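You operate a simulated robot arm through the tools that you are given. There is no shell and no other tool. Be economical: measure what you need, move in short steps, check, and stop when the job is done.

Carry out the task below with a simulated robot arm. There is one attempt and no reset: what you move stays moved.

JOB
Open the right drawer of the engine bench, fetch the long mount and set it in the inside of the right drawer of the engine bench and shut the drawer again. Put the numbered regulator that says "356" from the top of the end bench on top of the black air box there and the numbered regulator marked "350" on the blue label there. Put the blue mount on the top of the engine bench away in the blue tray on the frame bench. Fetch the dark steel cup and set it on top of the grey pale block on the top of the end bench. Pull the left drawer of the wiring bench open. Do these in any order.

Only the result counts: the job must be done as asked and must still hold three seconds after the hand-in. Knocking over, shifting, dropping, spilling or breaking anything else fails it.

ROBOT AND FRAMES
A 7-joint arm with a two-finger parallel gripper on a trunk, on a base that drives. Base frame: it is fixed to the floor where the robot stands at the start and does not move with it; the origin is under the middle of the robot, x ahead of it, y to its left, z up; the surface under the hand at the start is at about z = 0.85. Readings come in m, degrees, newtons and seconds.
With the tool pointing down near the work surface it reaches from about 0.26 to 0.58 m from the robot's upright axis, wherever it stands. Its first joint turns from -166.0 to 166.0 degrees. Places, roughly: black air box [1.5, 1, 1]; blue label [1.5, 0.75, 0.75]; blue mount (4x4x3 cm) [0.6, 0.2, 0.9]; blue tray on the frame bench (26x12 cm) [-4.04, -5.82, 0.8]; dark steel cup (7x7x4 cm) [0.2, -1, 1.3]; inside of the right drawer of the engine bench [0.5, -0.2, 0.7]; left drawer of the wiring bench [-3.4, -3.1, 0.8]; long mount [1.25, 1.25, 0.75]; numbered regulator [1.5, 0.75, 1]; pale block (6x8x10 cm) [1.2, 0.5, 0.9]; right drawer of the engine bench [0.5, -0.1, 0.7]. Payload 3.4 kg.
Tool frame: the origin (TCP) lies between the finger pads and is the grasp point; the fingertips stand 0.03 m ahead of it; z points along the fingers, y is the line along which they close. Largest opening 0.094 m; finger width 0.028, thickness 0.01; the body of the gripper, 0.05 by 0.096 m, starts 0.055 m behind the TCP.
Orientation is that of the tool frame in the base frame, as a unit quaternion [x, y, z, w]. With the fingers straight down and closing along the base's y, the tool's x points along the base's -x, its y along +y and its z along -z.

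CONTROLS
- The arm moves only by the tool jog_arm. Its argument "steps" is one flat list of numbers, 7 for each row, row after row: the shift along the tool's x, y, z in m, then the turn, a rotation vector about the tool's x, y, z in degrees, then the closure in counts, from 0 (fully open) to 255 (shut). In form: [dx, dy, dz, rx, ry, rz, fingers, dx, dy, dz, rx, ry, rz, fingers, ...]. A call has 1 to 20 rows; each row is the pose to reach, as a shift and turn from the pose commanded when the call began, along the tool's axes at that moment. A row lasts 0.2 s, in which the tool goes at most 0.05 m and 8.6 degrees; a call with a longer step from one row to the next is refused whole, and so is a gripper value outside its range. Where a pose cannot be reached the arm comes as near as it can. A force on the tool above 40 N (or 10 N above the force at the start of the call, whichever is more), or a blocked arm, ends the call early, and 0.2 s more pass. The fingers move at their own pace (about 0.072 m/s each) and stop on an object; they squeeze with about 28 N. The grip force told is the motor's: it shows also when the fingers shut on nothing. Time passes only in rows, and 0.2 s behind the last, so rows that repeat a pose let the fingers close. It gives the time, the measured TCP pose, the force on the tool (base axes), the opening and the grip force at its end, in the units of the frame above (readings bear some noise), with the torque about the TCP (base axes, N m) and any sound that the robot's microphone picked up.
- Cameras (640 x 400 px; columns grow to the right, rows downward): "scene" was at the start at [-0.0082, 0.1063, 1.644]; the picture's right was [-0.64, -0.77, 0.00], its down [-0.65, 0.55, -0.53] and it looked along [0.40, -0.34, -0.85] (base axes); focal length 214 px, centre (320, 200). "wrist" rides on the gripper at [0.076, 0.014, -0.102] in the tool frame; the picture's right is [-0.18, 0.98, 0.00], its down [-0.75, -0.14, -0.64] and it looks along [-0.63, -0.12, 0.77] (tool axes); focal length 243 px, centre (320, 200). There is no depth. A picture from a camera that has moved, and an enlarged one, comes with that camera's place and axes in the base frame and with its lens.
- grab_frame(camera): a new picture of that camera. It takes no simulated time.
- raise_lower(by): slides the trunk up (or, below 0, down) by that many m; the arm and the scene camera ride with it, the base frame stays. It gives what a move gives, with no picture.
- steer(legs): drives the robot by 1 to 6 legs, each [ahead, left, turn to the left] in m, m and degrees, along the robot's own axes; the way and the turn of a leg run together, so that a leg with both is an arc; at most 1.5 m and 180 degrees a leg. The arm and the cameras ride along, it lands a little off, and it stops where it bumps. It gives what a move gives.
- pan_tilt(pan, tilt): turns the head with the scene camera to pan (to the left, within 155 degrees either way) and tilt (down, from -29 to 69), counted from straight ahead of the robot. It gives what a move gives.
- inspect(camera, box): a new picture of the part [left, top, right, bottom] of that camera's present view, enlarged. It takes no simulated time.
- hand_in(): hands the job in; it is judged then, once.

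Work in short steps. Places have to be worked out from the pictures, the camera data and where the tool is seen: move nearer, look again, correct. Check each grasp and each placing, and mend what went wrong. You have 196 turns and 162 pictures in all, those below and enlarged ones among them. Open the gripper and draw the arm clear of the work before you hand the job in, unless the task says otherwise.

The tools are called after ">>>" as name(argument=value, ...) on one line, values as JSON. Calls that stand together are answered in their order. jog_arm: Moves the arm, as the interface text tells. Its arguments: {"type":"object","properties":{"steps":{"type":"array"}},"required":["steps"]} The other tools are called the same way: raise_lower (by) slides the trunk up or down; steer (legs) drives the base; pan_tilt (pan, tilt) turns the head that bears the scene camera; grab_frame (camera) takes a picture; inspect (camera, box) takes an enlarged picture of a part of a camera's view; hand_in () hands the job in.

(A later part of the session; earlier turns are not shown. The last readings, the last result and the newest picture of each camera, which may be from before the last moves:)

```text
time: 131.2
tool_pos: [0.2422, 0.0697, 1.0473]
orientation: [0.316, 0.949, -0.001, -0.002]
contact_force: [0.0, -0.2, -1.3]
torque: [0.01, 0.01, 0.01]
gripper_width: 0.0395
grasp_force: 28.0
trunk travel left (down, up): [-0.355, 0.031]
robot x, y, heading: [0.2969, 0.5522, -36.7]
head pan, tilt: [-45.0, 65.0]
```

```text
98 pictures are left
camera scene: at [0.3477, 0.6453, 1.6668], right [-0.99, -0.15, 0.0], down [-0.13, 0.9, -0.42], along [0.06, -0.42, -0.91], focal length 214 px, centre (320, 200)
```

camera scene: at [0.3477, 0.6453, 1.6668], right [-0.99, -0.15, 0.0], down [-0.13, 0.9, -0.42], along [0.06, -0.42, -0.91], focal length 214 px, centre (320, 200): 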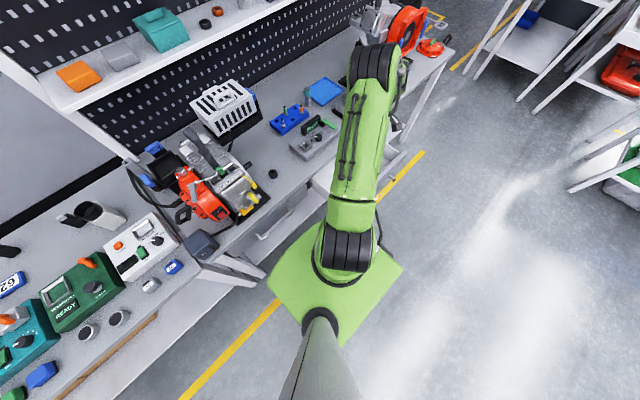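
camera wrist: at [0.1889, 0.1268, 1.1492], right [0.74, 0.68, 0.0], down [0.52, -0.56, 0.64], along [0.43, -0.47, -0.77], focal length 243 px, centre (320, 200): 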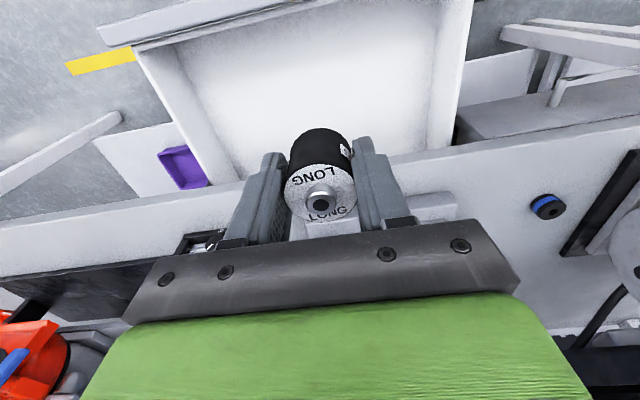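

The point beneath falls well inside the drawer. I lower to z≈0.80 first.

>>> jog_arm(steps=[0, 0, 0.05, 0, 0, 0, 255, 0, 0, 0.1, 0, 0, 0, 255, 0, 0, 0.15, 0, 0, 0, 255, 0, 0, 0.2, 0, 0, 0, 255, 0, 0, 0.25, 0, 0, 0, 255, 0, 0, 0.25, 0, 0, 0, 255])

>>> grab_frame(camera="wrist")

>>> inspect(camera="scene", box=[260, 100, 440, 260])

```text
time: 132.6
tool_pos: [0.2407, 0.0699, 0.7974]
orientation: [0.317, 0.949, -0.002, -0.001]
contact_force: [-0.2, 0.0, -1.0]
torque: [0.0, 0.03, 0.0]
gripper_width: 0.0397
grasp_force: 28.1
trunk travel left (down, up): [-0.355, 0.031]
robot x, y, heading: [0.2975, 0.5501, -36.5]
head pan, tilt: [-45.0, 65.0]
```

```text
97 pictures are left
camera wrist: at [0.1876, 0.1274, 0.8989], right [0.74, 0.68, 0.0], down [0.52, -0.56, 0.64], along [0.43, -0.47, -0.77], focal length 243 px, centre (320, 200)
```

wrist: 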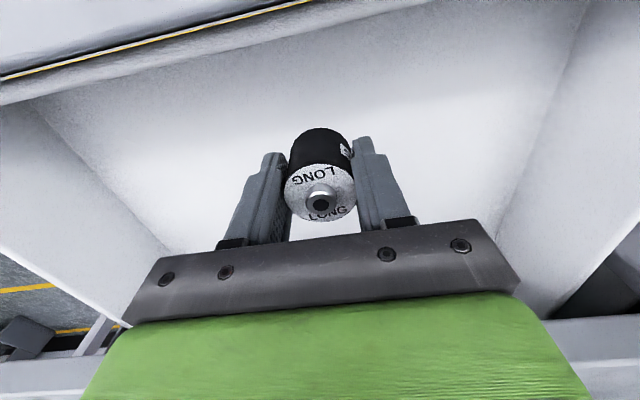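

```text
2.50 times, centred on (350, 180) of scene
camera zoom: at [0.3477, 0.6458, 1.6668], right [-0.99, -0.14, 0.0], down [-0.13, 0.9, -0.42], along [0.06, -0.42, -0.91], focal length 536 px, centre (245, 250)
```

zoom: 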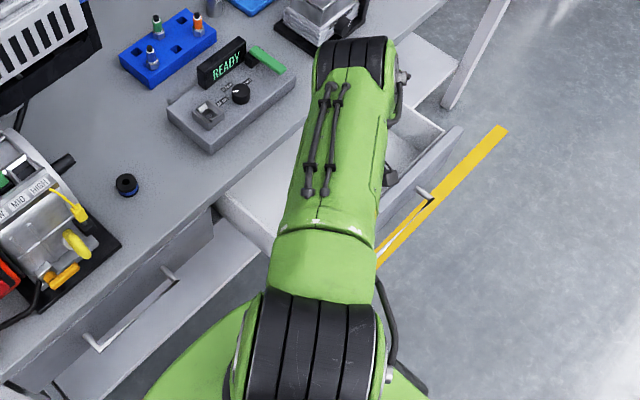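

Inside the drawer, clear all round. I step down to contact with the floor.

>>> jog_arm(steps=[0, 0, 0.025, 0, 0, 0, 255, 0, 0, 0.04, 0, 0, 0, 255, 0, 0, 0.05, 0, 0, 0, 255, 0, 0, 0.055, 0, 0, 0, 255, 0, 0, 0.06, 0, 0, 0, 255, 0, 0, 0.065, 0, 0, 0, 255, 0, 0, 0.07, 0, 0, 0, 255, 0, 0, 0.075, 0, 0, 0, 255])

>>> grab_frame(camera="wrist")

```text
time: 134.1
tool_pos: [0.2416, 0.0692, 0.7353]
orientation: [0.314, 0.949, -0.004, 0.0]
contact_force: [2.1, 6.8, 16.9]
torque: [0.51, -0.27, 0.06]
gripper_width: 0.0387
grasp_force: 28.1
trunk travel left (down, up): [-0.355, 0.031]
robot x, y, heading: [0.2966, 0.5486, -36.9]
head pan, tilt: [-45.0, 65.0]
stopped in row 7: the force on the tool passed its limit at 52 N (the readings are from after the stop); the commanded pose is now the measured one
```

```text
95 pictures are left
camera wrist: at [0.1876, 0.1253, 0.8368], right [0.73, 0.68, -0.01], down [0.52, -0.56, 0.64], along [0.43, -0.48, -0.77], focal length 243 px, centre (320, 200)
```

wrist: 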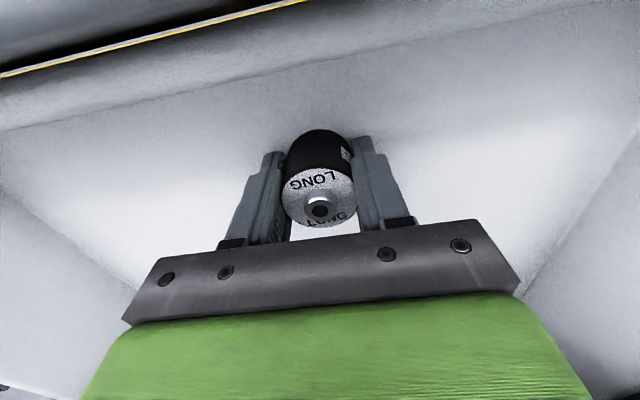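

Firm contact on the drawer floor. I release gently and rise out of the drawer.

>>> jog_arm(steps=[0, 0, -0.001, 0, 0, 0, 170, 0, 0, -0.001, 0, 0, 0, 100, 0, 0, -0.001, 0, 0, 0, 80, 0, 0, -0.001, 0, 0, 0, 70, 0, 0, -0.03, 0, 0, 0, 70, 0, 0, -0.07, 0, 0, 0, 70, 0, 0, -0.11, 0, 0, 0, 70, 0, 0, -0.15, 0, 0, 0, 70, 0, 0, -0.2, 0, 0, 0, 70, 0, 0, -0.25, 0, 0, 0, 70, 0, 0, -0.3, 0, 0, 0, 70, 0, 0, -0.35, 0, 0, 0, 70, 0, 0, -0.35, 0, 0, 0, 70])

>>> grab_frame(camera="wrist")

```text
time: 136.9
tool_pos: [0.242, 0.0698, 1.0839]
orientation: [0.316, 0.949, -0.002, -0.001]
contact_force: [0.7, -0.5, -1.1]
torque: [-0.03, 0.02, -0.02]
gripper_width: 0.0683
grasp_force: 0.1
trunk travel left (down, up): [-0.355, 0.031]
robot x, y, heading: [0.2989, 0.5495, -36.8]
head pan, tilt: [-45.0, 65.0]
```

```text
94 pictures are left
camera wrist: at [0.189, 0.1273, 1.1845], right [0.74, 0.68, -0.01], down [0.52, -0.56, 0.64], along [0.43, -0.48, -0.77], focal length 243 px, centre (320, 200)
```

wrist: 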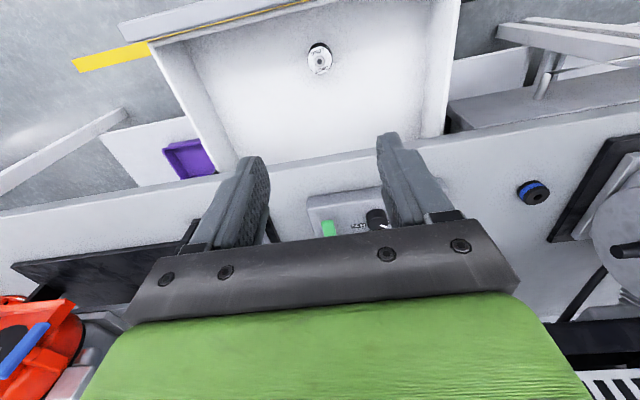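

LONG stands in the drawer. I back off and return in front of the drawer, then reorient the tool for closing it.

>>> steer(legs=[[-0.51, 0, 0], [0, -0.45, 0]])

>>> jog_arm(steps=[-0.02, 0.042, 0, 0, 0, 0, 0, -0.04, 0.084, 0, 0, 0, 0, 0, -0.06, 0.126, 0, 0, 0, 0, 0, -0.08, 0.168, 0, 0, 0, 0, 0, -0.1, 0.21, 0, 0, 0, 0, 0, -0.12, 0.252, 0, 0, 0, 0, 0, -0.14, 0.294, 0, 0, 0, 0, 0, -0.16, 0.336, 0, 0, 0, 0, 0, -0.18, 0.378, 0, 0, 0, 0, 0, -0.2, 0.42, 0, 0, 0, 0, 0, -0.2, 0.42, 0, 0, 0, 0, 0])

>>> jog_arm(steps=[0, 0, 0, 0, -8.2, 0, 0, 0, 0, 0, 0, -16.4, 0, 0, 0, 0, 0, 0, -24.6, 0, 0, 0, 0, 0, 0, -32.8, 0, 0, 0, 0, 0, 0, -41, 0, 0, 0, 0, 0, 0, -49.2, 0, 0, 0, 0, 0, 0, -57.4, 0, 0, 0, 0, 0, 0, -65.6, 0, 0, 0, 0, 0, 0, -73.8, 0, 0, 0, 0, 0, 0, -82, 0, 0, 0, 0, 0, 0, -90, 0, 0, 0, 0, 0, 0, -90, 0, 0])

>>> jog_arm(steps=[0, 0, 0, 0, 0, 8.2, 0, 0, 0, 0, 0, 0, 16.4, 0, 0, 0, 0, 0, 0, 24.6, 0, 0, 0, 0, 0, 0, 32.8, 0, 0, 0, 0, 0, 0, 41, 0, 0, 0, 0, 0, 0, 49.2, 0, 0, 0, 0, 0, 0, 57.4, 0, 0, 0, 0, 0, 0, 65.6, 0, 0, 0, 0, 0, 0, 73.8, 0, 0, 0, 0, 0, 0, 82, 0, 0, 0, 0, 0, 0, 90, 0, 0, 0, 0, 0, 0, 90, 0])

>>> raise_lower(by=-0.33)

>>> pan_tilt(pan=10, tilt=52)

>>> grab_frame(camera="scene")

```text
time: 142.2
tool_pos: [-0.4413, 0.0119, 1.0825]
orientation: [0.316, 0.949, -0.003, -0.002]
contact_force: [-1.1, 0.0, 0.5]
torque: [0.01, -0.01, 0.0]
gripper_width: 0.068
grasp_force: 0.0
trunk travel left (down, up): [-0.355, 0.031]
robot x, y, heading: [-0.3878, 0.4908, -36.6]
head pan, tilt: [-45.0, 65.0]
```

```text
time: 144.6
tool_pos: [-0.0285, 0.2298, 1.0805]
orientation: [0.316, 0.949, -0.003, -0.002]
contact_force: [0.0, -0.6, -0.1]
torque: [0.0, 0.02, -0.03]
gripper_width: 0.094
grasp_force: 0.0
trunk travel left (down, up): [-0.355, 0.031]
robot x, y, heading: [-0.3869, 0.4905, -36.7]
head pan, tilt: [-45.0, 65.0]
```

```text
time: 147.2
tool_pos: [-0.0291, 0.2294, 1.0808]
orientation: [0.229, 0.694, -0.219, 0.647]
contact_force: [0.0, 0.4, 0.1]
torque: [0.01, 0.05, 0.02]
gripper_width: 0.0938
grasp_force: 0.1
out of reach, approached as far as the arm can: row 11, 12
trunk travel left (down, up): [-0.355, 0.031]
robot x, y, heading: [-0.3812, 0.4922, -36.7]
head pan, tilt: [-45.0, 65.0]
```

```text
time: 149.8
tool_pos: [-0.0292, 0.229, 1.0803]
orientation: [0.653, 0.329, 0.304, 0.611]
contact_force: [-1.1, 0.8, -0.9]
torque: [0.02, 0.01, 0.01]
gripper_width: 0.0942
grasp_force: 0.1
trunk travel left (down, up): [-0.355, 0.031]
robot x, y, heading: [-0.3841, 0.4903, -36.8]
head pan, tilt: [-45.0, 65.0]
```

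```text
time: 153.1
tool_pos: [-0.0291, 0.2292, 0.7491]
orientation: [0.653, 0.33, 0.303, 0.611]
contact_force: [0.2, 0.7, 0.2]
torque: [-0.02, -0.01, -0.01]
gripper_width: 0.0939
grasp_force: 0.1
trunk travel left (down, up): [-0.025, 0.361]
robot x, y, heading: [-0.3872, 0.4901, -36.8]
head pan, tilt: [-45.0, 65.0]
```

```text
time: 154.3
tool_pos: [-0.0282, 0.2288, 0.7483]
orientation: [0.653, 0.33, 0.303, 0.611]
contact_force: [0.6, -0.1, 0.3]
torque: [0.0, 0.01, -0.02]
gripper_width: 0.0937
grasp_force: 0.1
trunk travel left (down, up): [-0.025, 0.361]
robot x, y, heading: [-0.3838, 0.4925, -36.9]
head pan, tilt: [10.0, 52.0]
```

```text
93 pictures are left
camera scene: at [-0.2761, 0.6139, 1.3513], right [-0.45, -0.89, 0.0], down [-0.7, 0.36, -0.62], along [0.55, -0.28, -0.79], focal length 214 px, centre (320, 200)
```

scene: 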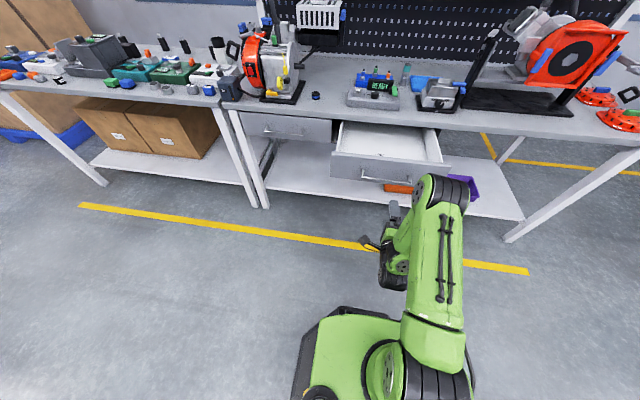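

Aligned with the bar again. I advance 15 cm, regrip the bar, and then push by driving forward.

>>> jog_arm(steps=[0, 0, 0.04, 0, 0, 0, 0, 0, 0, 0.08, 0, 0, 0, 0, 0, 0.004, 0.12, 0, 0, 0, 0, 0, 0.006, 0.154, 0, 0, 0, 0, 0, 0.006, 0.154, 0, 0, 0, 0, 0, 0.006, 0.154, 0, 0, 0, 150, 0, 0.006, 0.154, 0, 0, 0, 255, 0, 0.006, 0.154, 0, 0, 0, 255, 0, 0.006, 0.154, 0, 0, 0, 255, 0, 0.006, 0.154, 0, 0, 0, 255])

>>> grab_frame(camera="wrist")

```text
time: 156.5
tool_pos: [0.0926, 0.1347, 0.7502]
orientation: [0.65, 0.326, 0.305, 0.615]
contact_force: [1.1, -1.0, 30.3]
torque: [0.23, -0.71, 0.18]
gripper_width: 0.0133
grasp_force: 45.4
trunk travel left (down, up): [-0.025, 0.361]
robot x, y, heading: [-0.3846, 0.493, -36.7]
head pan, tilt: [10.0, 52.0]
```

```text
92 pictures are left
camera wrist: at [0.0572, 0.2576, 0.7687], right [-0.06, -0.18, 0.98], down [-0.97, -0.21, -0.1], along [0.23, -0.96, -0.16], focal length 243 px, centre (320, 200)
```

wrist: 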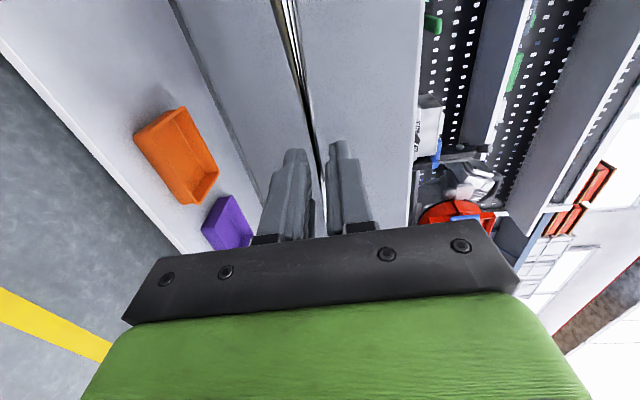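

Gripped. I drive forward 0.2 m in gentle legs.

>>> steer(legs=[[0.07, 0, 0], [0.07, 0, 0], [0.06, 0, 0]])

>>> grab_frame(camera="scene")

```text
time: 158.3
tool_pos: [0.2105, 0.0495, 0.7498]
orientation: [0.648, 0.325, 0.308, 0.617]
contact_force: [-0.9, 0.3, -0.6]
torque: [0.1, -0.12, -0.3]
gripper_width: 0.0135
grasp_force: 45.2
trunk travel left (down, up): [-0.025, 0.361]
robot x, y, heading: [-0.2695, 0.4038, -36.8]
head pan, tilt: [10.0, 52.0]
stopped in leg 2: the force on the tool passed its limit at 40 N (the readings are from after the stop); the commanded pose is now the measured one
```

```text
91 pictures are left
camera scene: at [-0.1616, 0.5285, 1.3512], right [-0.45, -0.89, 0.0], down [-0.7, 0.36, -0.62], along [0.55, -0.28, -0.79], focal length 214 px, centre (320, 200)
```

scene: 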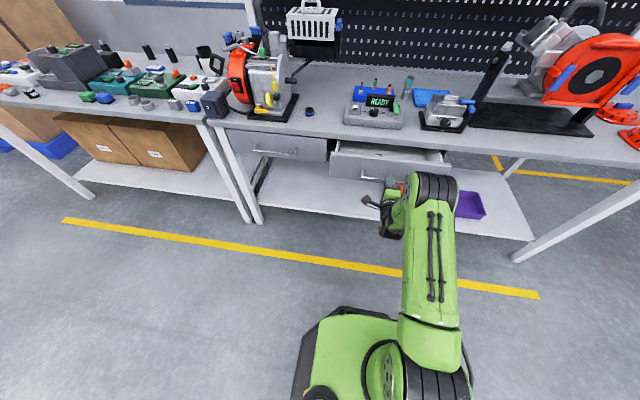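

About 9 cm remain; I push with the arm in small steps.

>>> jog_arm(steps=[0, 0, 0.01, 0, 0, 0, 255, 0, 0, 0.022, 0, 0, 0, 255, 0, 0, 0.034, 0, 0, 0, 255, 0, 0, 0.046, 0, 0, 0, 255, 0, 0, 0.058, 0, 0, 0, 255, 0, 0, 0.07, 0, 0, 0, 255, 0, 0, 0.078, 0, 0, 0, 255, 0, 0, 0.084, 0, 0, 0, 255, 0, 0, 0.09, 0, 0, 0, 255])

>>> inspect(camera="scene", box=[240, 100, 496, 260])

```text
time: 160.3
tool_pos: [0.2796, -0.0017, 0.7505]
orientation: [0.645, 0.325, 0.309, 0.619]
contact_force: [-19.4, 21.8, 25.4]
torque: [-0.01, -0.59, 0.56]
gripper_width: 0.0137
grasp_force: 44.9
trunk travel left (down, up): [-0.025, 0.361]
robot x, y, heading: [-0.2742, 0.407, -36.7]
head pan, tilt: [10.0, 52.0]
```

```text
2.50 times, centred on (368, 180) of scene
camera zoom: at [-0.1672, 0.5336, 1.3514], right [-0.45, -0.89, 0.0], down [-0.7, 0.35, -0.62], along [0.55, -0.28, -0.78], focal length 536 px, centre (200, 250)
```

zoom: 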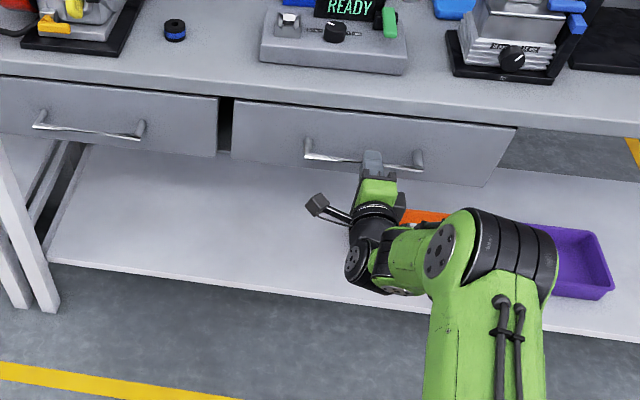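

The drawer is shut (bar back at its original place, firm stop). I release and withdraw.

>>> jog_arm(steps=[0, 0, 0, 0, 0, 0, 150, 0, 0, 0, 0, 0, 0, 0, 0, 0, 0, 0, 0, 0, 0, 0, 0, 0, 0, 0, 0, 0, 0, 0, -0.04, 0, 0, 0, 0, 0, 0, -0.08, 0, 0, 0, 0, 0, 0, -0.12, 0, 0, 0, 0, 0, 0, -0.16, 0, 0, 0, 0, 0, 0, -0.16, 0, 0, 0, 0])

>>> inspect(camera="scene", box=[240, 100, 496, 260])

```text
time: 162.3
tool_pos: [0.1542, 0.0937, 0.7526]
orientation: [0.647, 0.326, 0.307, 0.617]
contact_force: [0.2, -0.4, -0.6]
torque: [0.02, -0.03, -0.03]
gripper_width: 0.0942
grasp_force: 0.0
trunk travel left (down, up): [-0.025, 0.361]
robot x, y, heading: [-0.2706, 0.4086, -36.9]
head pan, tilt: [10.0, 52.0]
```

```text
2.50 times, centred on (368, 180) of scene
camera zoom: at [-0.1615, 0.5287, 1.3513], right [-0.45, -0.89, 0.0], down [-0.7, 0.36, -0.62], along [0.55, -0.28, -0.79], focal length 536 px, centre (200, 250)
```

zoom: 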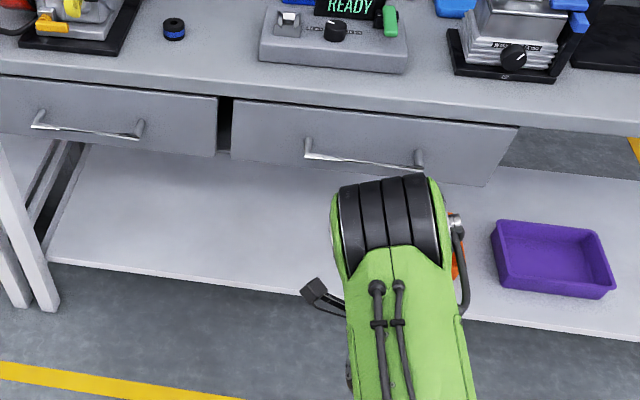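

The drawer stays shut. Now I raise the trunk, fold the tool down, and head for the right end of the bench to get behind it.

>>> raise_lower(by=0.33)

>>> jog_arm(steps=[0, 0, 0, 0, 0, -8.2, 0, 0, 0, 0, 0, 0, -16.4, 0, 0, 0, 0, 0, 0, -24.6, 0, 0, 0, 0, 0, 0, -32.8, 0, 0, 0, 0, 0, 0, -41, 0, 0, 0, 0, 0, 0, -49.2, 0, 0, 0, 0, 0, 0, -57.4, 0, 0, 0, 0, 0, 0, -65.6, 0, 0, 0, 0, 0, 0, -73.8, 0, 0, 0, 0, 0, 0, -82, 0, 0, 0, 0, 0, 0, -90, 0, 0, 0, 0, 0, 0, -90, 0])

>>> jog_arm(steps=[-0.005, 0, 0, 0, 8, 0, 0, -0.01, 0, -0.01, 0, 16, 0, 0, -0.02, 0, -0.02, 0, 24, 0, 0, -0.03, 0, -0.03, 0, 32, 0, 0, -0.04, 0, -0.04, 0, 40, 0, 0, -0.05, 0, -0.05, 0, 48, 0, 0, -0.06, 0, -0.06, 0, 56, 0, 0, -0.07, 0, -0.08, 0, 64, 0, 0, -0.08, 0, -0.1, 0, 72, 0, 0, -0.09, 0, -0.12, 0, 80, 0, 0, -0.1, 0, -0.14, 0, 87, 0, 0, -0.1, 0, -0.14, 0, 87, 0, 0])

>>> steer(legs=[[0, -0.84, 0], [0, -0.84, 0]])

>>> pan_tilt(pan=0, tilt=35)

>>> grab_frame(camera="scene")

```text
time: 165.6
tool_pos: [0.1544, 0.0919, 1.0844]
orientation: [0.648, 0.325, 0.307, 0.616]
contact_force: [-0.8, 0.1, 0.4]
torque: [0.01, -0.01, 0.0]
gripper_width: 0.0938
grasp_force: 0.0
trunk travel left (down, up): [-0.355, 0.031]
robot x, y, heading: [-0.2708, 0.4057, -37.1]
head pan, tilt: [10.0, 52.0]
```

```text
time: 168.2
tool_pos: [0.1536, 0.0922, 1.0825]
orientation: [0.227, 0.689, -0.219, 0.653]
contact_force: [0.6, -0.5, -0.6]
torque: [-0.01, 0.01, -0.01]
gripper_width: 0.094
grasp_force: 0.1
trunk travel left (down, up): [-0.355, 0.031]
robot x, y, heading: [-0.2715, 0.4084, -36.8]
head pan, tilt: [10.0, 52.0]
```

```text
time: 170.8
tool_pos: [0.0464, 0.1729, 1.1915]
orientation: [0.316, 0.949, -0.002, 0.0]
contact_force: [1.1, 0.8, 0.5]
torque: [-0.02, -0.02, -0.03]
gripper_width: 0.0942
grasp_force: 0.0
out of reach, approached as far as the arm can: row 2
trunk travel left (down, up): [-0.355, 0.031]
robot x, y, heading: [-0.2698, 0.4064, -36.5]
head pan, tilt: [10.0, 52.0]
```

```text
time: 179.3
tool_pos: [-0.9435, -1.1722, 1.1914]
orientation: [0.305, 0.952, -0.002, -0.001]
contact_force: [0.7, 0.6, 0.3]
torque: [-0.04, -0.02, 0.01]
gripper_width: 0.094
grasp_force: 0.1
trunk travel left (down, up): [-0.355, 0.031]
robot x, y, heading: [-1.2667, -0.9478, -35.5]
head pan, tilt: [10.0, 52.0]
```

```text
time: 180.1
tool_pos: [-0.9422, -1.1707, 1.191]
orientation: [0.305, 0.952, -0.001, 0.0]
contact_force: [0.1, -0.5, 0.1]
torque: [0.0, -0.01, 0.02]
gripper_width: 0.0939
grasp_force: 0.1
trunk travel left (down, up): [-0.355, 0.031]
robot x, y, heading: [-1.2644, -0.9465, -35.4]
head pan, tilt: [0.0, 35.0]
```

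```text
88 pictures are left
camera scene: at [-1.1547, -0.8392, 1.7065], right [-0.58, -0.81, 0.0], down [-0.47, 0.33, -0.82], along [0.67, -0.48, -0.57], focal length 214 px, centre (320, 200)
```

scene: 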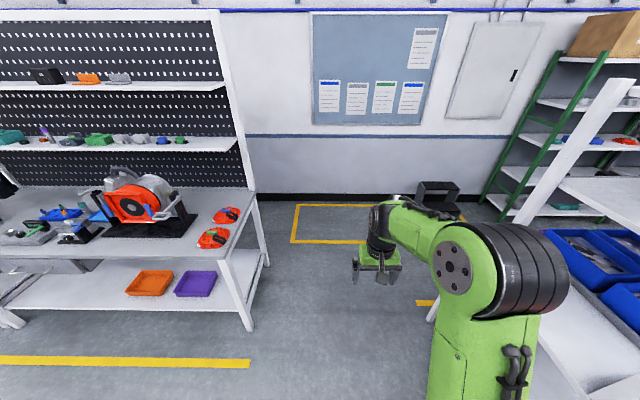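

The passage to the right of the bench is about 1.5 m wide. I shift right a little, turn around and back into the corridor, checking as I go.

>>> steer(legs=[[0, -0.12, 0], [0, 0, 178.9], [-0.9, 0, 0]])

>>> pan_tilt(pan=-140, tilt=30)

>>> grab_frame(camera="scene")

>>> pan_tilt(pan=-60, tilt=30)

>>> grab_frame(camera="scene")

```text
time: 192.9
tool_pos: [-0.9454, -1.3652, 1.1915]
orientation: [0.943, -0.333, 0.0, -0.001]
contact_force: [0.1, 1.2, 0.0]
torque: [0.01, 0.03, 0.01]
gripper_width: 0.0943
grasp_force: 0.2
trunk travel left (down, up): [-0.355, 0.031]
robot x, y, heading: [-0.6362, -1.6088, 140.7]
head pan, tilt: [0.0, 35.0]
```

```text
time: 195.1
tool_pos: [-0.9469, -1.3647, 1.1904]
orientation: [0.943, -0.334, 0.001, -0.001]
contact_force: [0.2, -0.4, 0.1]
torque: [0.01, 0.02, -0.01]
gripper_width: 0.094
grasp_force: 0.0
trunk travel left (down, up): [-0.355, 0.031]
robot x, y, heading: [-0.6373, -1.6083, 141.1]
head pan, tilt: [-140.0, 30.0]
```

```text
87 pictures are left
camera scene: at [-0.598, -1.7649, 1.7144], right [0.02, -1.0, 0.0], down [-0.5, -0.01, -0.87], along [0.87, 0.02, -0.5], focal length 214 px, centre (320, 200)
```

scene: 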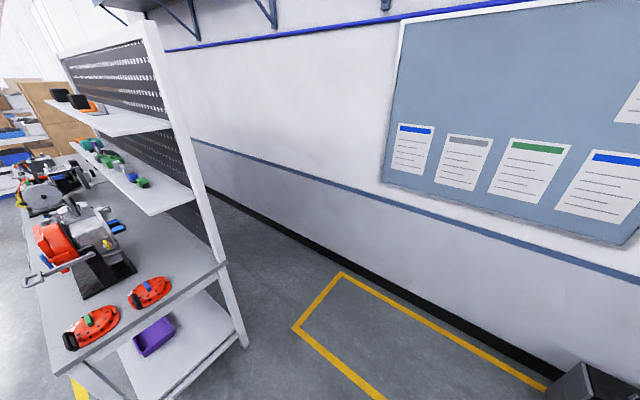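

```text
time: 196.6
tool_pos: [-0.9473, -1.3656, 1.1905]
orientation: [0.943, -0.334, 0.002, -0.002]
contact_force: [-0.8, -0.2, 0.4]
torque: [0.01, -0.02, 0.03]
gripper_width: 0.0942
grasp_force: 0.0
trunk travel left (down, up): [-0.355, 0.031]
robot x, y, heading: [-0.6386, -1.6074, 140.9]
head pan, tilt: [-60.0, 30.0]
```

```text
86 pictures are left
camera scene: at [-0.6742, -1.6773, 1.7144], right [0.99, -0.16, 0.0], down [-0.08, -0.49, -0.87], along [0.14, 0.86, -0.5], focal length 214 px, centre (320, 200)
```

scene: 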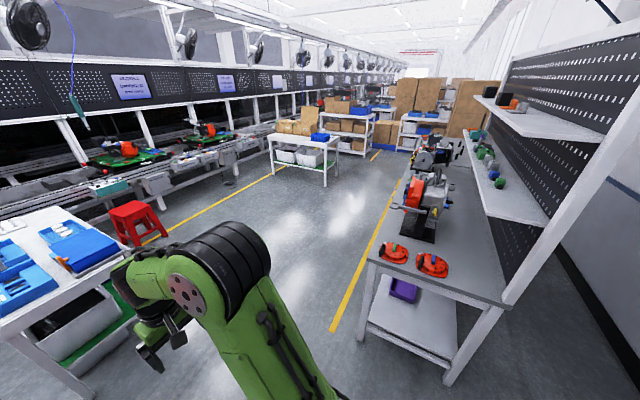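

The corridor behind the bench is ~1.05 m wide (n 0.88–1.93) and looks clear. I square up, back to its centre line and look along it.

>>> steer(legs=[[0, 0, 2.5], [-0.97, 0, 0]])

>>> pan_tilt(pan=-85, tilt=25)

>>> grab_frame(camera="scene")

```text
time: 202.1
tool_pos: [-0.1822, -1.9511, 1.1917]
orientation: [0.95, -0.311, 0.001, -0.002]
contact_force: [-0.3, -0.5, -0.2]
torque: [0.02, 0.01, -0.01]
gripper_width: 0.0941
grasp_force: 0.1
trunk travel left (down, up): [-0.355, 0.031]
robot x, y, heading: [0.1356, -2.1808, 143.9]
head pan, tilt: [-60.0, 30.0]
```

```text
time: 202.9
tool_pos: [-0.182, -1.9502, 1.1913]
orientation: [0.951, -0.311, 0.0, -0.002]
contact_force: [0.2, -0.1, -0.6]
torque: [-0.02, -0.03, -0.03]
gripper_width: 0.094
grasp_force: 0.1
trunk travel left (down, up): [-0.355, 0.031]
robot x, y, heading: [0.1393, -2.1853, 143.6]
head pan, tilt: [-85.0, 25.0]
```

```text
85 pictures are left
camera scene: at [0.1423, -2.2615, 1.7224], right [0.86, -0.52, 0.0], down [-0.22, -0.36, -0.91], along [0.47, 0.78, -0.42], focal length 214 px, centre (320, 200)
```

scene: 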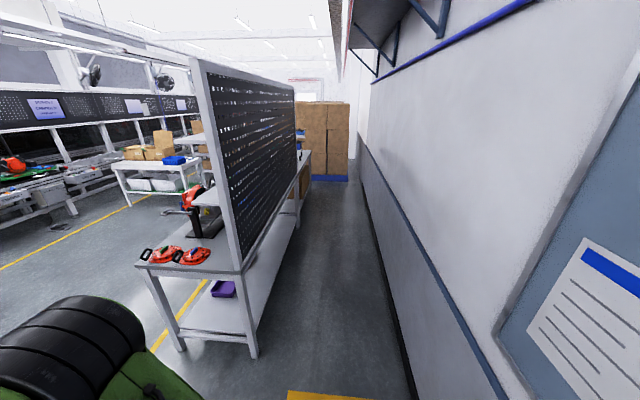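

The corridor is clear all the way. I drive 2 m sideways along it and check position.

>>> steer(legs=[[0, -1.0, 0], [0, -1.0, 0]])

```text
time: 212.9
tool_pos: [1.0067, -0.3446, 1.1914]
orientation: [0.95, -0.313, 0.0, -0.001]
contact_force: [-0.5, 0.2, -0.1]
torque: [-0.01, 0.03, 0.0]
gripper_width: 0.0943
grasp_force: 0.0
trunk travel left (down, up): [-0.355, 0.031]
robot x, y, heading: [1.3245, -0.5811, 143.2]
head pan, tilt: [-85.0, 25.0]
```

>>> steer(legs=[[0, -1.12, 0]])

>>> pan_tilt(pan=0, tilt=50)

>>> grab_frame(camera="scene")

>>> grab_frame(camera="wrist")

```text
time: 218.6
tool_pos: [1.6744, 0.5497, 1.1909]
orientation: [0.949, -0.317, 0.0, -0.002]
contact_force: [0.7, -0.4, 0.5]
torque: [0.0, -0.01, 0.01]
gripper_width: 0.094
grasp_force: 0.2
trunk travel left (down, up): [-0.355, 0.031]
robot x, y, heading: [1.9932, 0.3154, 143.3]
head pan, tilt: [-85.0, 25.0]
```

```text
time: 220.2
tool_pos: [1.6729, 0.5485, 1.1911]
orientation: [0.949, -0.315, 0.0, -0.002]
contact_force: [0.7, 1.4, -0.7]
torque: [0.01, -0.01, 0.01]
gripper_width: 0.0942
grasp_force: 0.2
trunk travel left (down, up): [-0.355, 0.031]
robot x, y, heading: [1.9917, 0.3119, 143.4]
head pan, tilt: [0.0, 50.0]
```

```text
84 pictures are left
camera scene: at [1.8848, 0.2021, 1.6849], right [0.6, 0.8, 0.0], down [0.61, -0.46, -0.64], along [-0.51, 0.39, -0.77], focal length 214 px, centre (320, 200)
```

scene: 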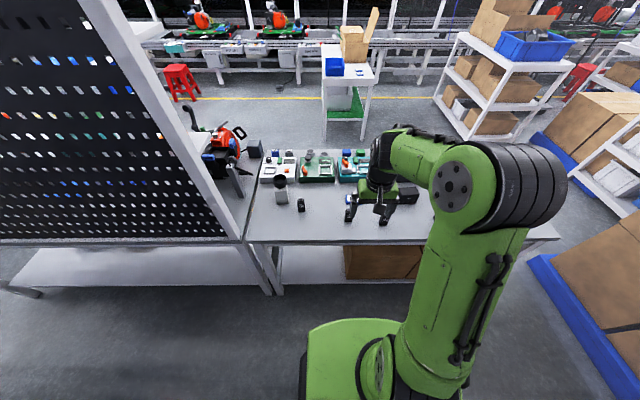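

```text
83 pictures are left
camera wrist: at [1.7248, 0.4902, 1.2928], right [-0.74, -0.68, 0.0], down [-0.52, 0.56, 0.64], along [-0.43, 0.47, -0.77], focal length 243 px, centre (320, 200)
```

wrist: 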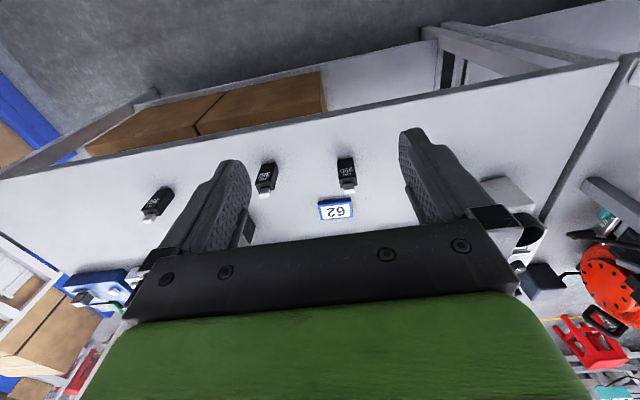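

The regulators show numbers on their backs now. I zoom the wrist view.

>>> inspect(camera="wrist", box=[120, 140, 380, 240])

>>> inspect(camera="scene", box=[260, 170, 440, 260])

```text
2.46 times, centred on (250, 190) of wrist
camera zoom: at [1.7248, 0.4902, 1.2928], right [-0.74, -0.68, 0.0], down [-0.52, 0.56, 0.64], along [-0.43, 0.47, -0.77], focal length 597 px, centre (492, 225)
```

zoom: 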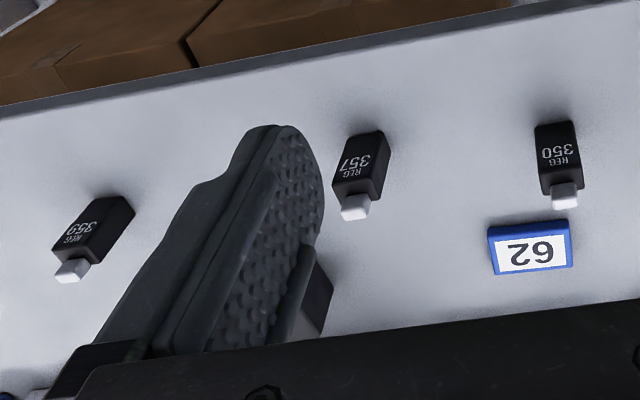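

```text
3.56 times, centred on (350, 215) of scene
camera zoom: at [1.8848, 0.2021, 1.6849], right [0.6, 0.8, 0.0], down [0.61, -0.46, -0.64], along [-0.51, 0.39, -0.77], focal length 763 px, centre (213, 147)
```

zoom: 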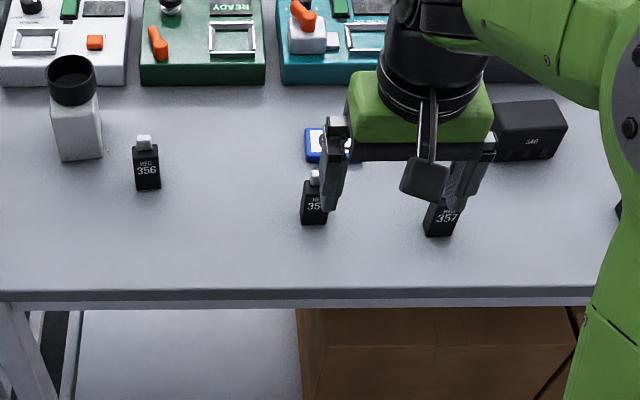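

Read from behind: 356 stands next to the pale block at ≈[1.323, 0.505], 350 at ≈[1.503, 0.652]; the label is at ≈[1.431, 0.753]. I drive 0.17 m closer for a straight-down reach.

>>> steer(legs=[[0.17, 0, 0]])

>>> grab_frame(camera="wrist")

```text
time: 221.6
tool_pos: [1.537, 0.6483, 1.191]
orientation: [0.95, -0.313, 0.001, -0.001]
contact_force: [0.4, 0.2, 0.6]
torque: [-0.01, -0.02, -0.02]
gripper_width: 0.0938
grasp_force: 0.1
trunk travel left (down, up): [-0.355, 0.031]
robot x, y, heading: [1.8582, 0.4187, 143.4]
head pan, tilt: [0.0, 50.0]
```

```text
80 pictures are left
camera wrist: at [1.5884, 0.5911, 1.2925], right [-0.73, -0.68, 0.0], down [-0.52, 0.56, 0.64], along [-0.43, 0.47, -0.77], focal length 243 px, centre (320, 200)
```

wrist: 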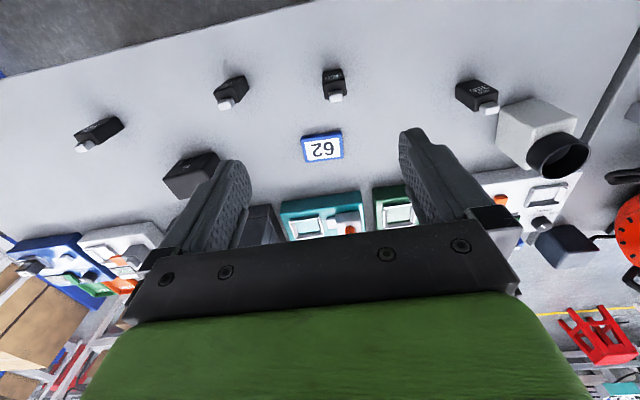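

Updated fixes: 350 at ≈[1.500, 0.656], label ≈[1.430, 0.757]. I move above 350 and descend to just over its cap.

>>> jog_arm(steps=[-0.034, 0.016, 0.02, 0, 0, 0, 60, -0.034, 0.016, 0.065, 0, 0, 0, 60, -0.034, 0.016, 0.11, 0, 0, 0, 60, -0.034, 0.016, 0.155, 0, 0, 0, 60, -0.034, 0.016, 0.195, 0, 0, 0, 60, -0.034, 0.016, 0.195, 0, 0, 0, 60])

>>> grab_frame(camera="wrist")

```text
time: 223.0
tool_pos: [1.5012, 0.656, 0.9951]
orientation: [0.949, -0.314, 0.0, -0.002]
contact_force: [-0.4, -0.1, -0.4]
torque: [0.0, -0.01, 0.01]
gripper_width: 0.072
grasp_force: 0.1
trunk travel left (down, up): [-0.355, 0.031]
robot x, y, heading: [1.8561, 0.4151, 143.5]
head pan, tilt: [0.0, 50.0]
```

```text
79 pictures are left
camera wrist: at [1.5527, 0.5985, 1.0971], right [-0.73, -0.68, 0.0], down [-0.52, 0.56, 0.64], along [-0.43, 0.47, -0.77], focal length 243 px, centre (320, 200)
```

wrist: 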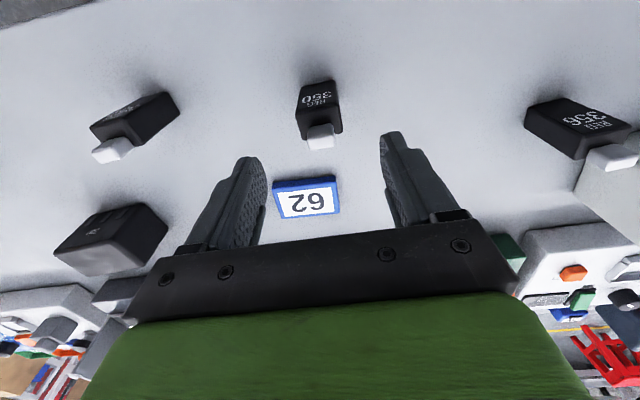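

Centred. I descend 10 cm, close and lift.

>>> jog_arm(steps=[0, 0, 0.04, 0, 0, 0, 60, 0, 0, 0.08, 0, 0, 0, 60, 0, 0, 0.1, 0, 0, 0, 60, 0, 0, 0.1, 0, 0, 0, 180, 0, 0, 0.1, 0, 0, 0, 255, 0, 0, 0.1, 0, 0, 0, 255, 0, 0, 0.1, 0, 0, 0, 255, 0, 0, 0.06, 0, 0, 0, 255, 0, 0, 0.02, 0, 0, 0, 255, 0, 0, 0.02, 0, 0, 0, 255])

>>> grab_frame(camera="wrist")

```text
time: 225.2
tool_pos: [1.5005, 0.6562, 0.9772]
orientation: [0.949, -0.314, 0.001, -0.002]
contact_force: [0.8, 1.0, -1.2]
torque: [-0.02, 0.01, 0.0]
gripper_width: 0.0378
grasp_force: 27.9
trunk travel left (down, up): [-0.355, 0.031]
robot x, y, heading: [1.8569, 0.4179, 143.3]
head pan, tilt: [0.0, 50.0]
```

```text
78 pictures are left
camera wrist: at [1.5516, 0.5986, 1.0782], right [-0.73, -0.68, 0.0], down [-0.52, 0.56, 0.64], along [-0.43, 0.47, -0.77], focal length 243 px, centre (320, 200)
```

wrist: 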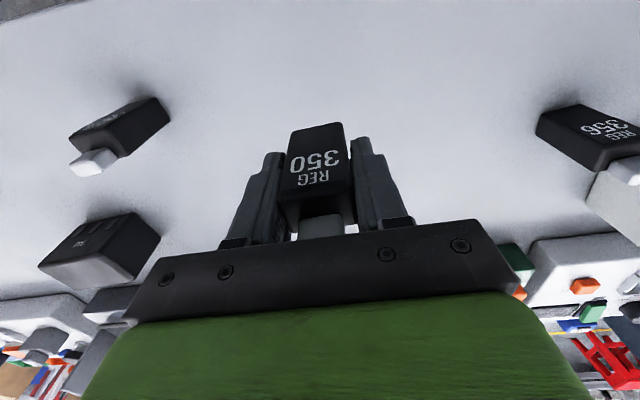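

350 is held. I carry it above the label at [1.430, 0.756] and check.

>>> jog_arm(steps=[-0.029, -0.01, -0.01, 0, 0, 0, 255, -0.058, -0.019, -0.01, 0, 0, 0, 255, -0.087, -0.029, -0.01, 0, 0, 0, 255, -0.116, -0.038, -0.01, 0, 0, 0, 255, -0.116, -0.038, 0.02, 0, 0, 0, 255, -0.116, -0.038, 0.04, 0, 0, 0, 255, -0.116, -0.038, 0.04, 0, 0, 0, 255])

>>> grab_frame(camera="wrist")

>>> inspect(camera="scene", box=[260, 120, 460, 245])

```text
time: 226.8
tool_pos: [1.4313, 0.7555, 0.9372]
orientation: [0.95, -0.314, 0.0, -0.002]
contact_force: [-0.1, 0.2, -1.9]
torque: [0.01, -0.01, 0.03]
gripper_width: 0.0378
grasp_force: 27.8
trunk travel left (down, up): [-0.355, 0.031]
robot x, y, heading: [1.8548, 0.4203, 143.2]
head pan, tilt: [0.0, 50.0]
```

```text
77 pictures are left
camera wrist: at [1.4822, 0.6983, 1.0386], right [-0.73, -0.68, 0.0], down [-0.52, 0.56, 0.64], along [-0.43, 0.47, -0.77], focal length 243 px, centre (320, 200)
```

wrist: 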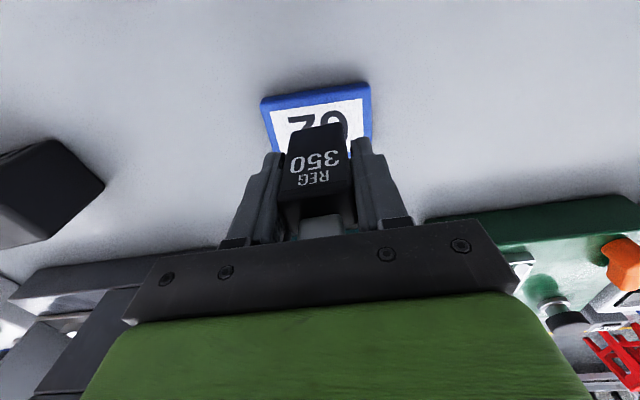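

```text
3.20 times, centred on (360, 182) of scene
camera zoom: at [1.7496, 0.3028, 1.6849], right [0.6, 0.8, 0.0], down [0.61, -0.46, -0.64], along [-0.52, 0.38, -0.77], focal length 686 px, centre (192, 256)
```

zoom: 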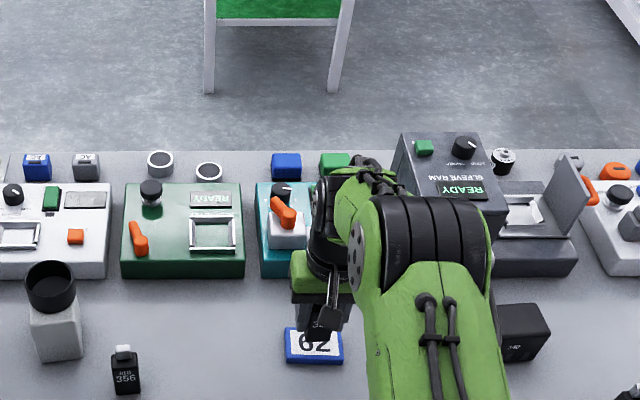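

Label centre computes to [1.430, 0.754], just under the regulator. I lower to contact.

>>> jog_arm(steps=[0, 0, 0.015, 0, 0, 0, 255, 0, 0, 0.024, 0, 0, 0, 255, 0, 0, 0.028, 0, 0, 0, 255, 0, 0, 0.031, 0, 0, 0, 255, 0, 0, 0.033, 0, 0, 0, 255])

```text
time: 228.0
tool_pos: [1.4304, 0.7555, 0.9052]
orientation: [0.95, -0.314, -0.002, -0.003]
contact_force: [-3.0, -1.0, 24.6]
torque: [-0.13, -0.05, 0.0]
gripper_width: 0.0378
grasp_force: 27.6
trunk travel left (down, up): [-0.355, 0.031]
robot x, y, heading: [1.8506, 0.4149, 143.2]
head pan, tilt: [0.0, 50.0]
```

Contact at z=0.905 as expected. I release and rise.

>>> jog_arm(steps=[0, 0, -0.0015, 0, 0, 0, 170, 0, 0, -0.0015, 0, 0, 0, 100, 0, 0, -0.0015, 0, 0, 0, 70, 0, 0, -0.0015, 0, 0, 0, 60, 0, 0, -0.03, 0, 0, 0, 60, 0, 0, -0.07, 0, 0, 0, 60, 0, 0, -0.11, 0, 0, 0, 60, 0, 0, -0.15, 0, 0, 0, 60, 0, 0, -0.15, 0, 0, 0, 60])

>>> grab_frame(camera="wrist")

```text
time: 230.0
tool_pos: [1.4297, 0.7553, 1.0545]
orientation: [0.949, -0.314, 0.001, -0.002]
contact_force: [0.4, 0.3, -0.8]
torque: [-0.01, -0.01, 0.0]
gripper_width: 0.0719
grasp_force: 0.1
trunk travel left (down, up): [-0.355, 0.031]
robot x, y, heading: [1.8541, 0.4159, 143.3]
head pan, tilt: [0.0, 50.0]
```

```text
75 pictures are left
camera wrist: at [1.4811, 0.6976, 1.1549], right [-0.73, -0.68, 0.0], down [-0.52, 0.56, 0.64], along [-0.43, 0.47, -0.77], focal length 243 px, centre (320, 200)
```

wrist: 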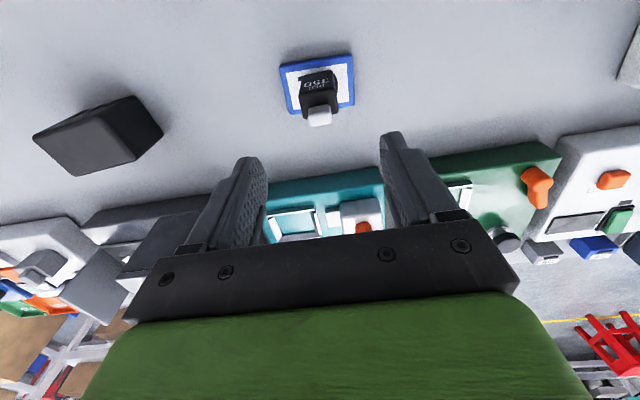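

350 stands on the label. I zoom on the black box to fix its top.

>>> inspect(camera="wrist", box=[10, 70, 202, 190])

>>> inspect(camera="scene", box=[280, 170, 460, 250])

```text
3.33 times, centred on (106, 130) of wrist
camera zoom: at [1.4811, 0.6976, 1.1549], right [-0.73, -0.68, 0.0], down [-0.52, 0.56, 0.64], along [-0.43, 0.47, -0.77], focal length 809 px, centre (1033, 433)
```

zoom: 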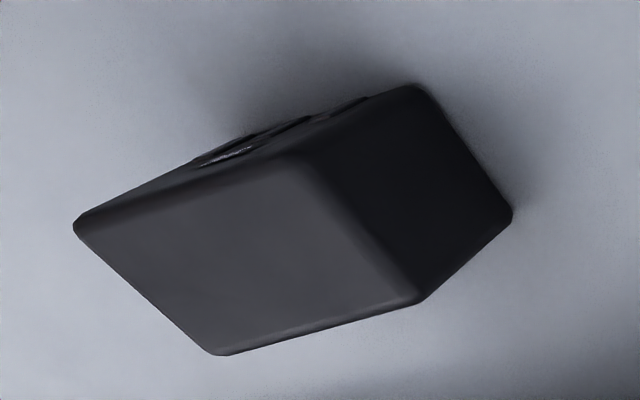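

```text
3.56 times, centred on (370, 210) of scene
camera zoom: at [1.749, 0.3034, 1.6848], right [0.6, 0.8, 0.0], down [0.61, -0.46, -0.64], along [-0.52, 0.38, -0.77], focal length 763 px, centre (142, 164)
```

zoom: 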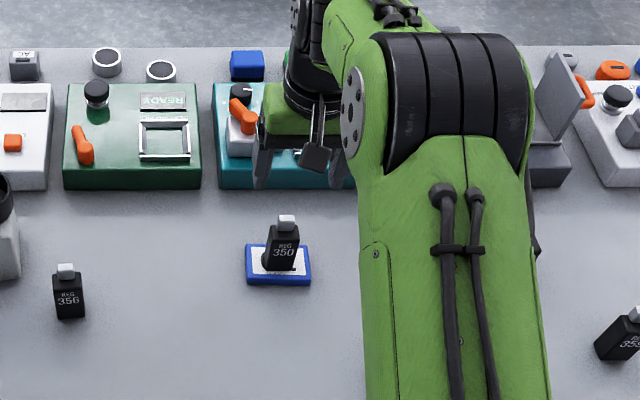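

Box top centre is [1.582, 0.964, 0.916], about 8.6×5 cm. Next I move over 356.

>>> jog_arm(steps=[0.01, 0.043, 0, 0, 0, 0, 60, 0.019, 0.087, 0, 0, 0, 0, 60, 0.029, 0.13, 0, 0, 0, 0, 60, 0.039, 0.173, 0, 0, 0, 0, 60, 0.048, 0.217, 0, 0, 0, 0, 60, 0.058, 0.26, 0, 0, 0, 0, 60, 0.058, 0.26, 0, 0, 0, 0, 60])

>>> grab_frame(camera="wrist")

```text
time: 231.6
tool_pos: [1.3221, 0.5145, 1.0528]
orientation: [0.949, -0.315, 0.001, -0.002]
contact_force: [0.5, -0.2, -0.2]
torque: [-0.03, 0.01, 0.02]
gripper_width: 0.0721
grasp_force: 0.1
trunk travel left (down, up): [-0.355, 0.031]
robot x, y, heading: [1.8561, 0.4155, 143.3]
head pan, tilt: [0.0, 50.0]
```

```text
72 pictures are left
camera wrist: at [1.3735, 0.4569, 1.1545], right [-0.73, -0.68, 0.0], down [-0.52, 0.56, 0.64], along [-0.43, 0.47, -0.77], focal length 243 px, centre (320, 200)
```

wrist: 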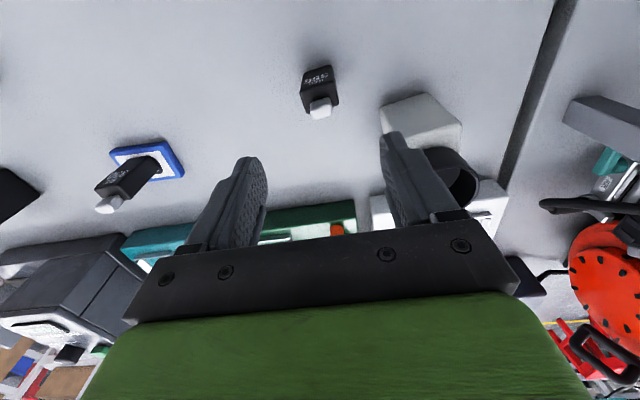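

356 is directly below. I descend, grip and lift.

>>> jog_arm(steps=[0, 0, 0.045, 0, 0, 0, 60, 0, 0, 0.09, 0, 0, 0, 60, 0, 0, 0.13, 0, 0, 0, 60, 0, 0, 0.158, 0, 0, 0, 60, 0, 0, 0.158, 0, 0, 0, 60, 0, 0, 0.158, 0, 0, 0, 180, 0, 0, 0.158, 0, 0, 0, 255, 0, 0, 0.158, 0, 0, 0, 255, 0, 0, 0.158, 0, 0, 0, 255, 0, 0, 0.12, 0, 0, 0, 255, 0, 0, 0.08, 0, 0, 0, 255, 0, 0, 0.03, 0, 0, 0, 255, 0, 0, -0.02, 0, 0, 0, 255, 0, 0, -0.07, 0, 0, 0, 255, 0, 0, -0.07, 0, 0, 0, 255])

>>> grab_frame(camera="wrist")

```text
time: 234.8
tool_pos: [1.3218, 0.5132, 1.1217]
orientation: [0.949, -0.314, 0.001, -0.001]
contact_force: [0.3, -0.4, -0.8]
torque: [0.0, 0.0, -0.01]
gripper_width: 0.038
grasp_force: 27.5
trunk travel left (down, up): [-0.355, 0.031]
robot x, y, heading: [1.8548, 0.4166, 143.4]
head pan, tilt: [0.0, 50.0]
```

```text
71 pictures are left
camera wrist: at [1.3732, 0.4559, 1.223], right [-0.73, -0.68, 0.0], down [-0.52, 0.56, 0.64], along [-0.43, 0.47, -0.77], focal length 243 px, centre (320, 200)
```

wrist: 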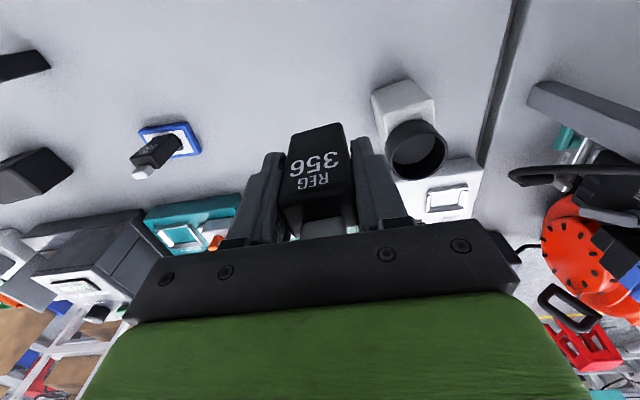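

356 is held and the rest is undisturbed. I shift the base 0.3 m to the right, toward the box.

>>> steer(legs=[[0, -0.3, 0]])

```text
time: 236.9
tool_pos: [1.5002, 0.753, 1.1207]
orientation: [0.949, -0.314, 0.001, -0.001]
contact_force: [0.2, 0.5, -2.3]
torque: [-0.01, 0.03, 0.02]
gripper_width: 0.0378
grasp_force: 28.4
trunk travel left (down, up): [-0.355, 0.031]
robot x, y, heading: [2.0318, 0.6552, 143.0]
head pan, tilt: [0.0, 50.0]
```

>>> jog_arm(steps=[-0.012, -0.0436, 0, 0, 0, 0, 255, -0.024, -0.0872, 0, 0, 0, 0, 255, -0.036, -0.131, 0, 0, 0, 0, 255, -0.048, -0.1744, 0, 0, 0, 0, 255, -0.06, -0.218, 0, 0, 0, 0, 255, -0.06, -0.218, 0.045, 0, 0, 0, 255, -0.06, -0.218, 0.09, 0, 0, 0, 255, -0.06, -0.218, 0.09, 0, 0, 0, 255])

>>> grab_frame(camera="wrist")

```text
time: 238.7
tool_pos: [1.583, 0.9631, 1.032]
orientation: [0.949, -0.315, 0.0, -0.002]
contact_force: [0.0, -0.5, -0.7]
torque: [0.0, 0.03, -0.01]
gripper_width: 0.0378
grasp_force: 27.8
trunk travel left (down, up): [-0.355, 0.031]
robot x, y, heading: [2.032, 0.6592, 143.2]
head pan, tilt: [0.0, 50.0]
```

```text
70 pictures are left
camera wrist: at [1.6349, 0.9063, 1.1337], right [-0.74, -0.68, 0.0], down [-0.52, 0.56, 0.64], along [-0.43, 0.47, -0.77], focal length 243 px, centre (320, 200)
```

wrist: 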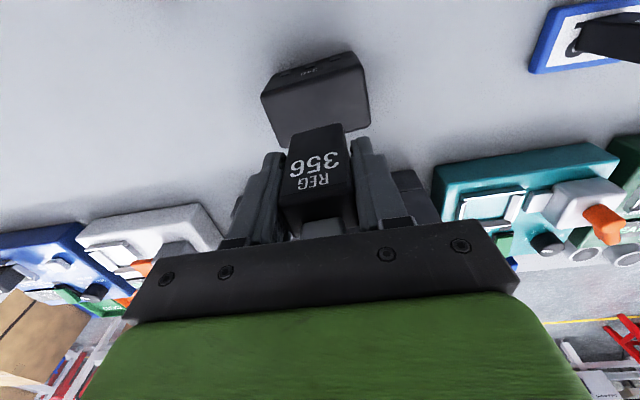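

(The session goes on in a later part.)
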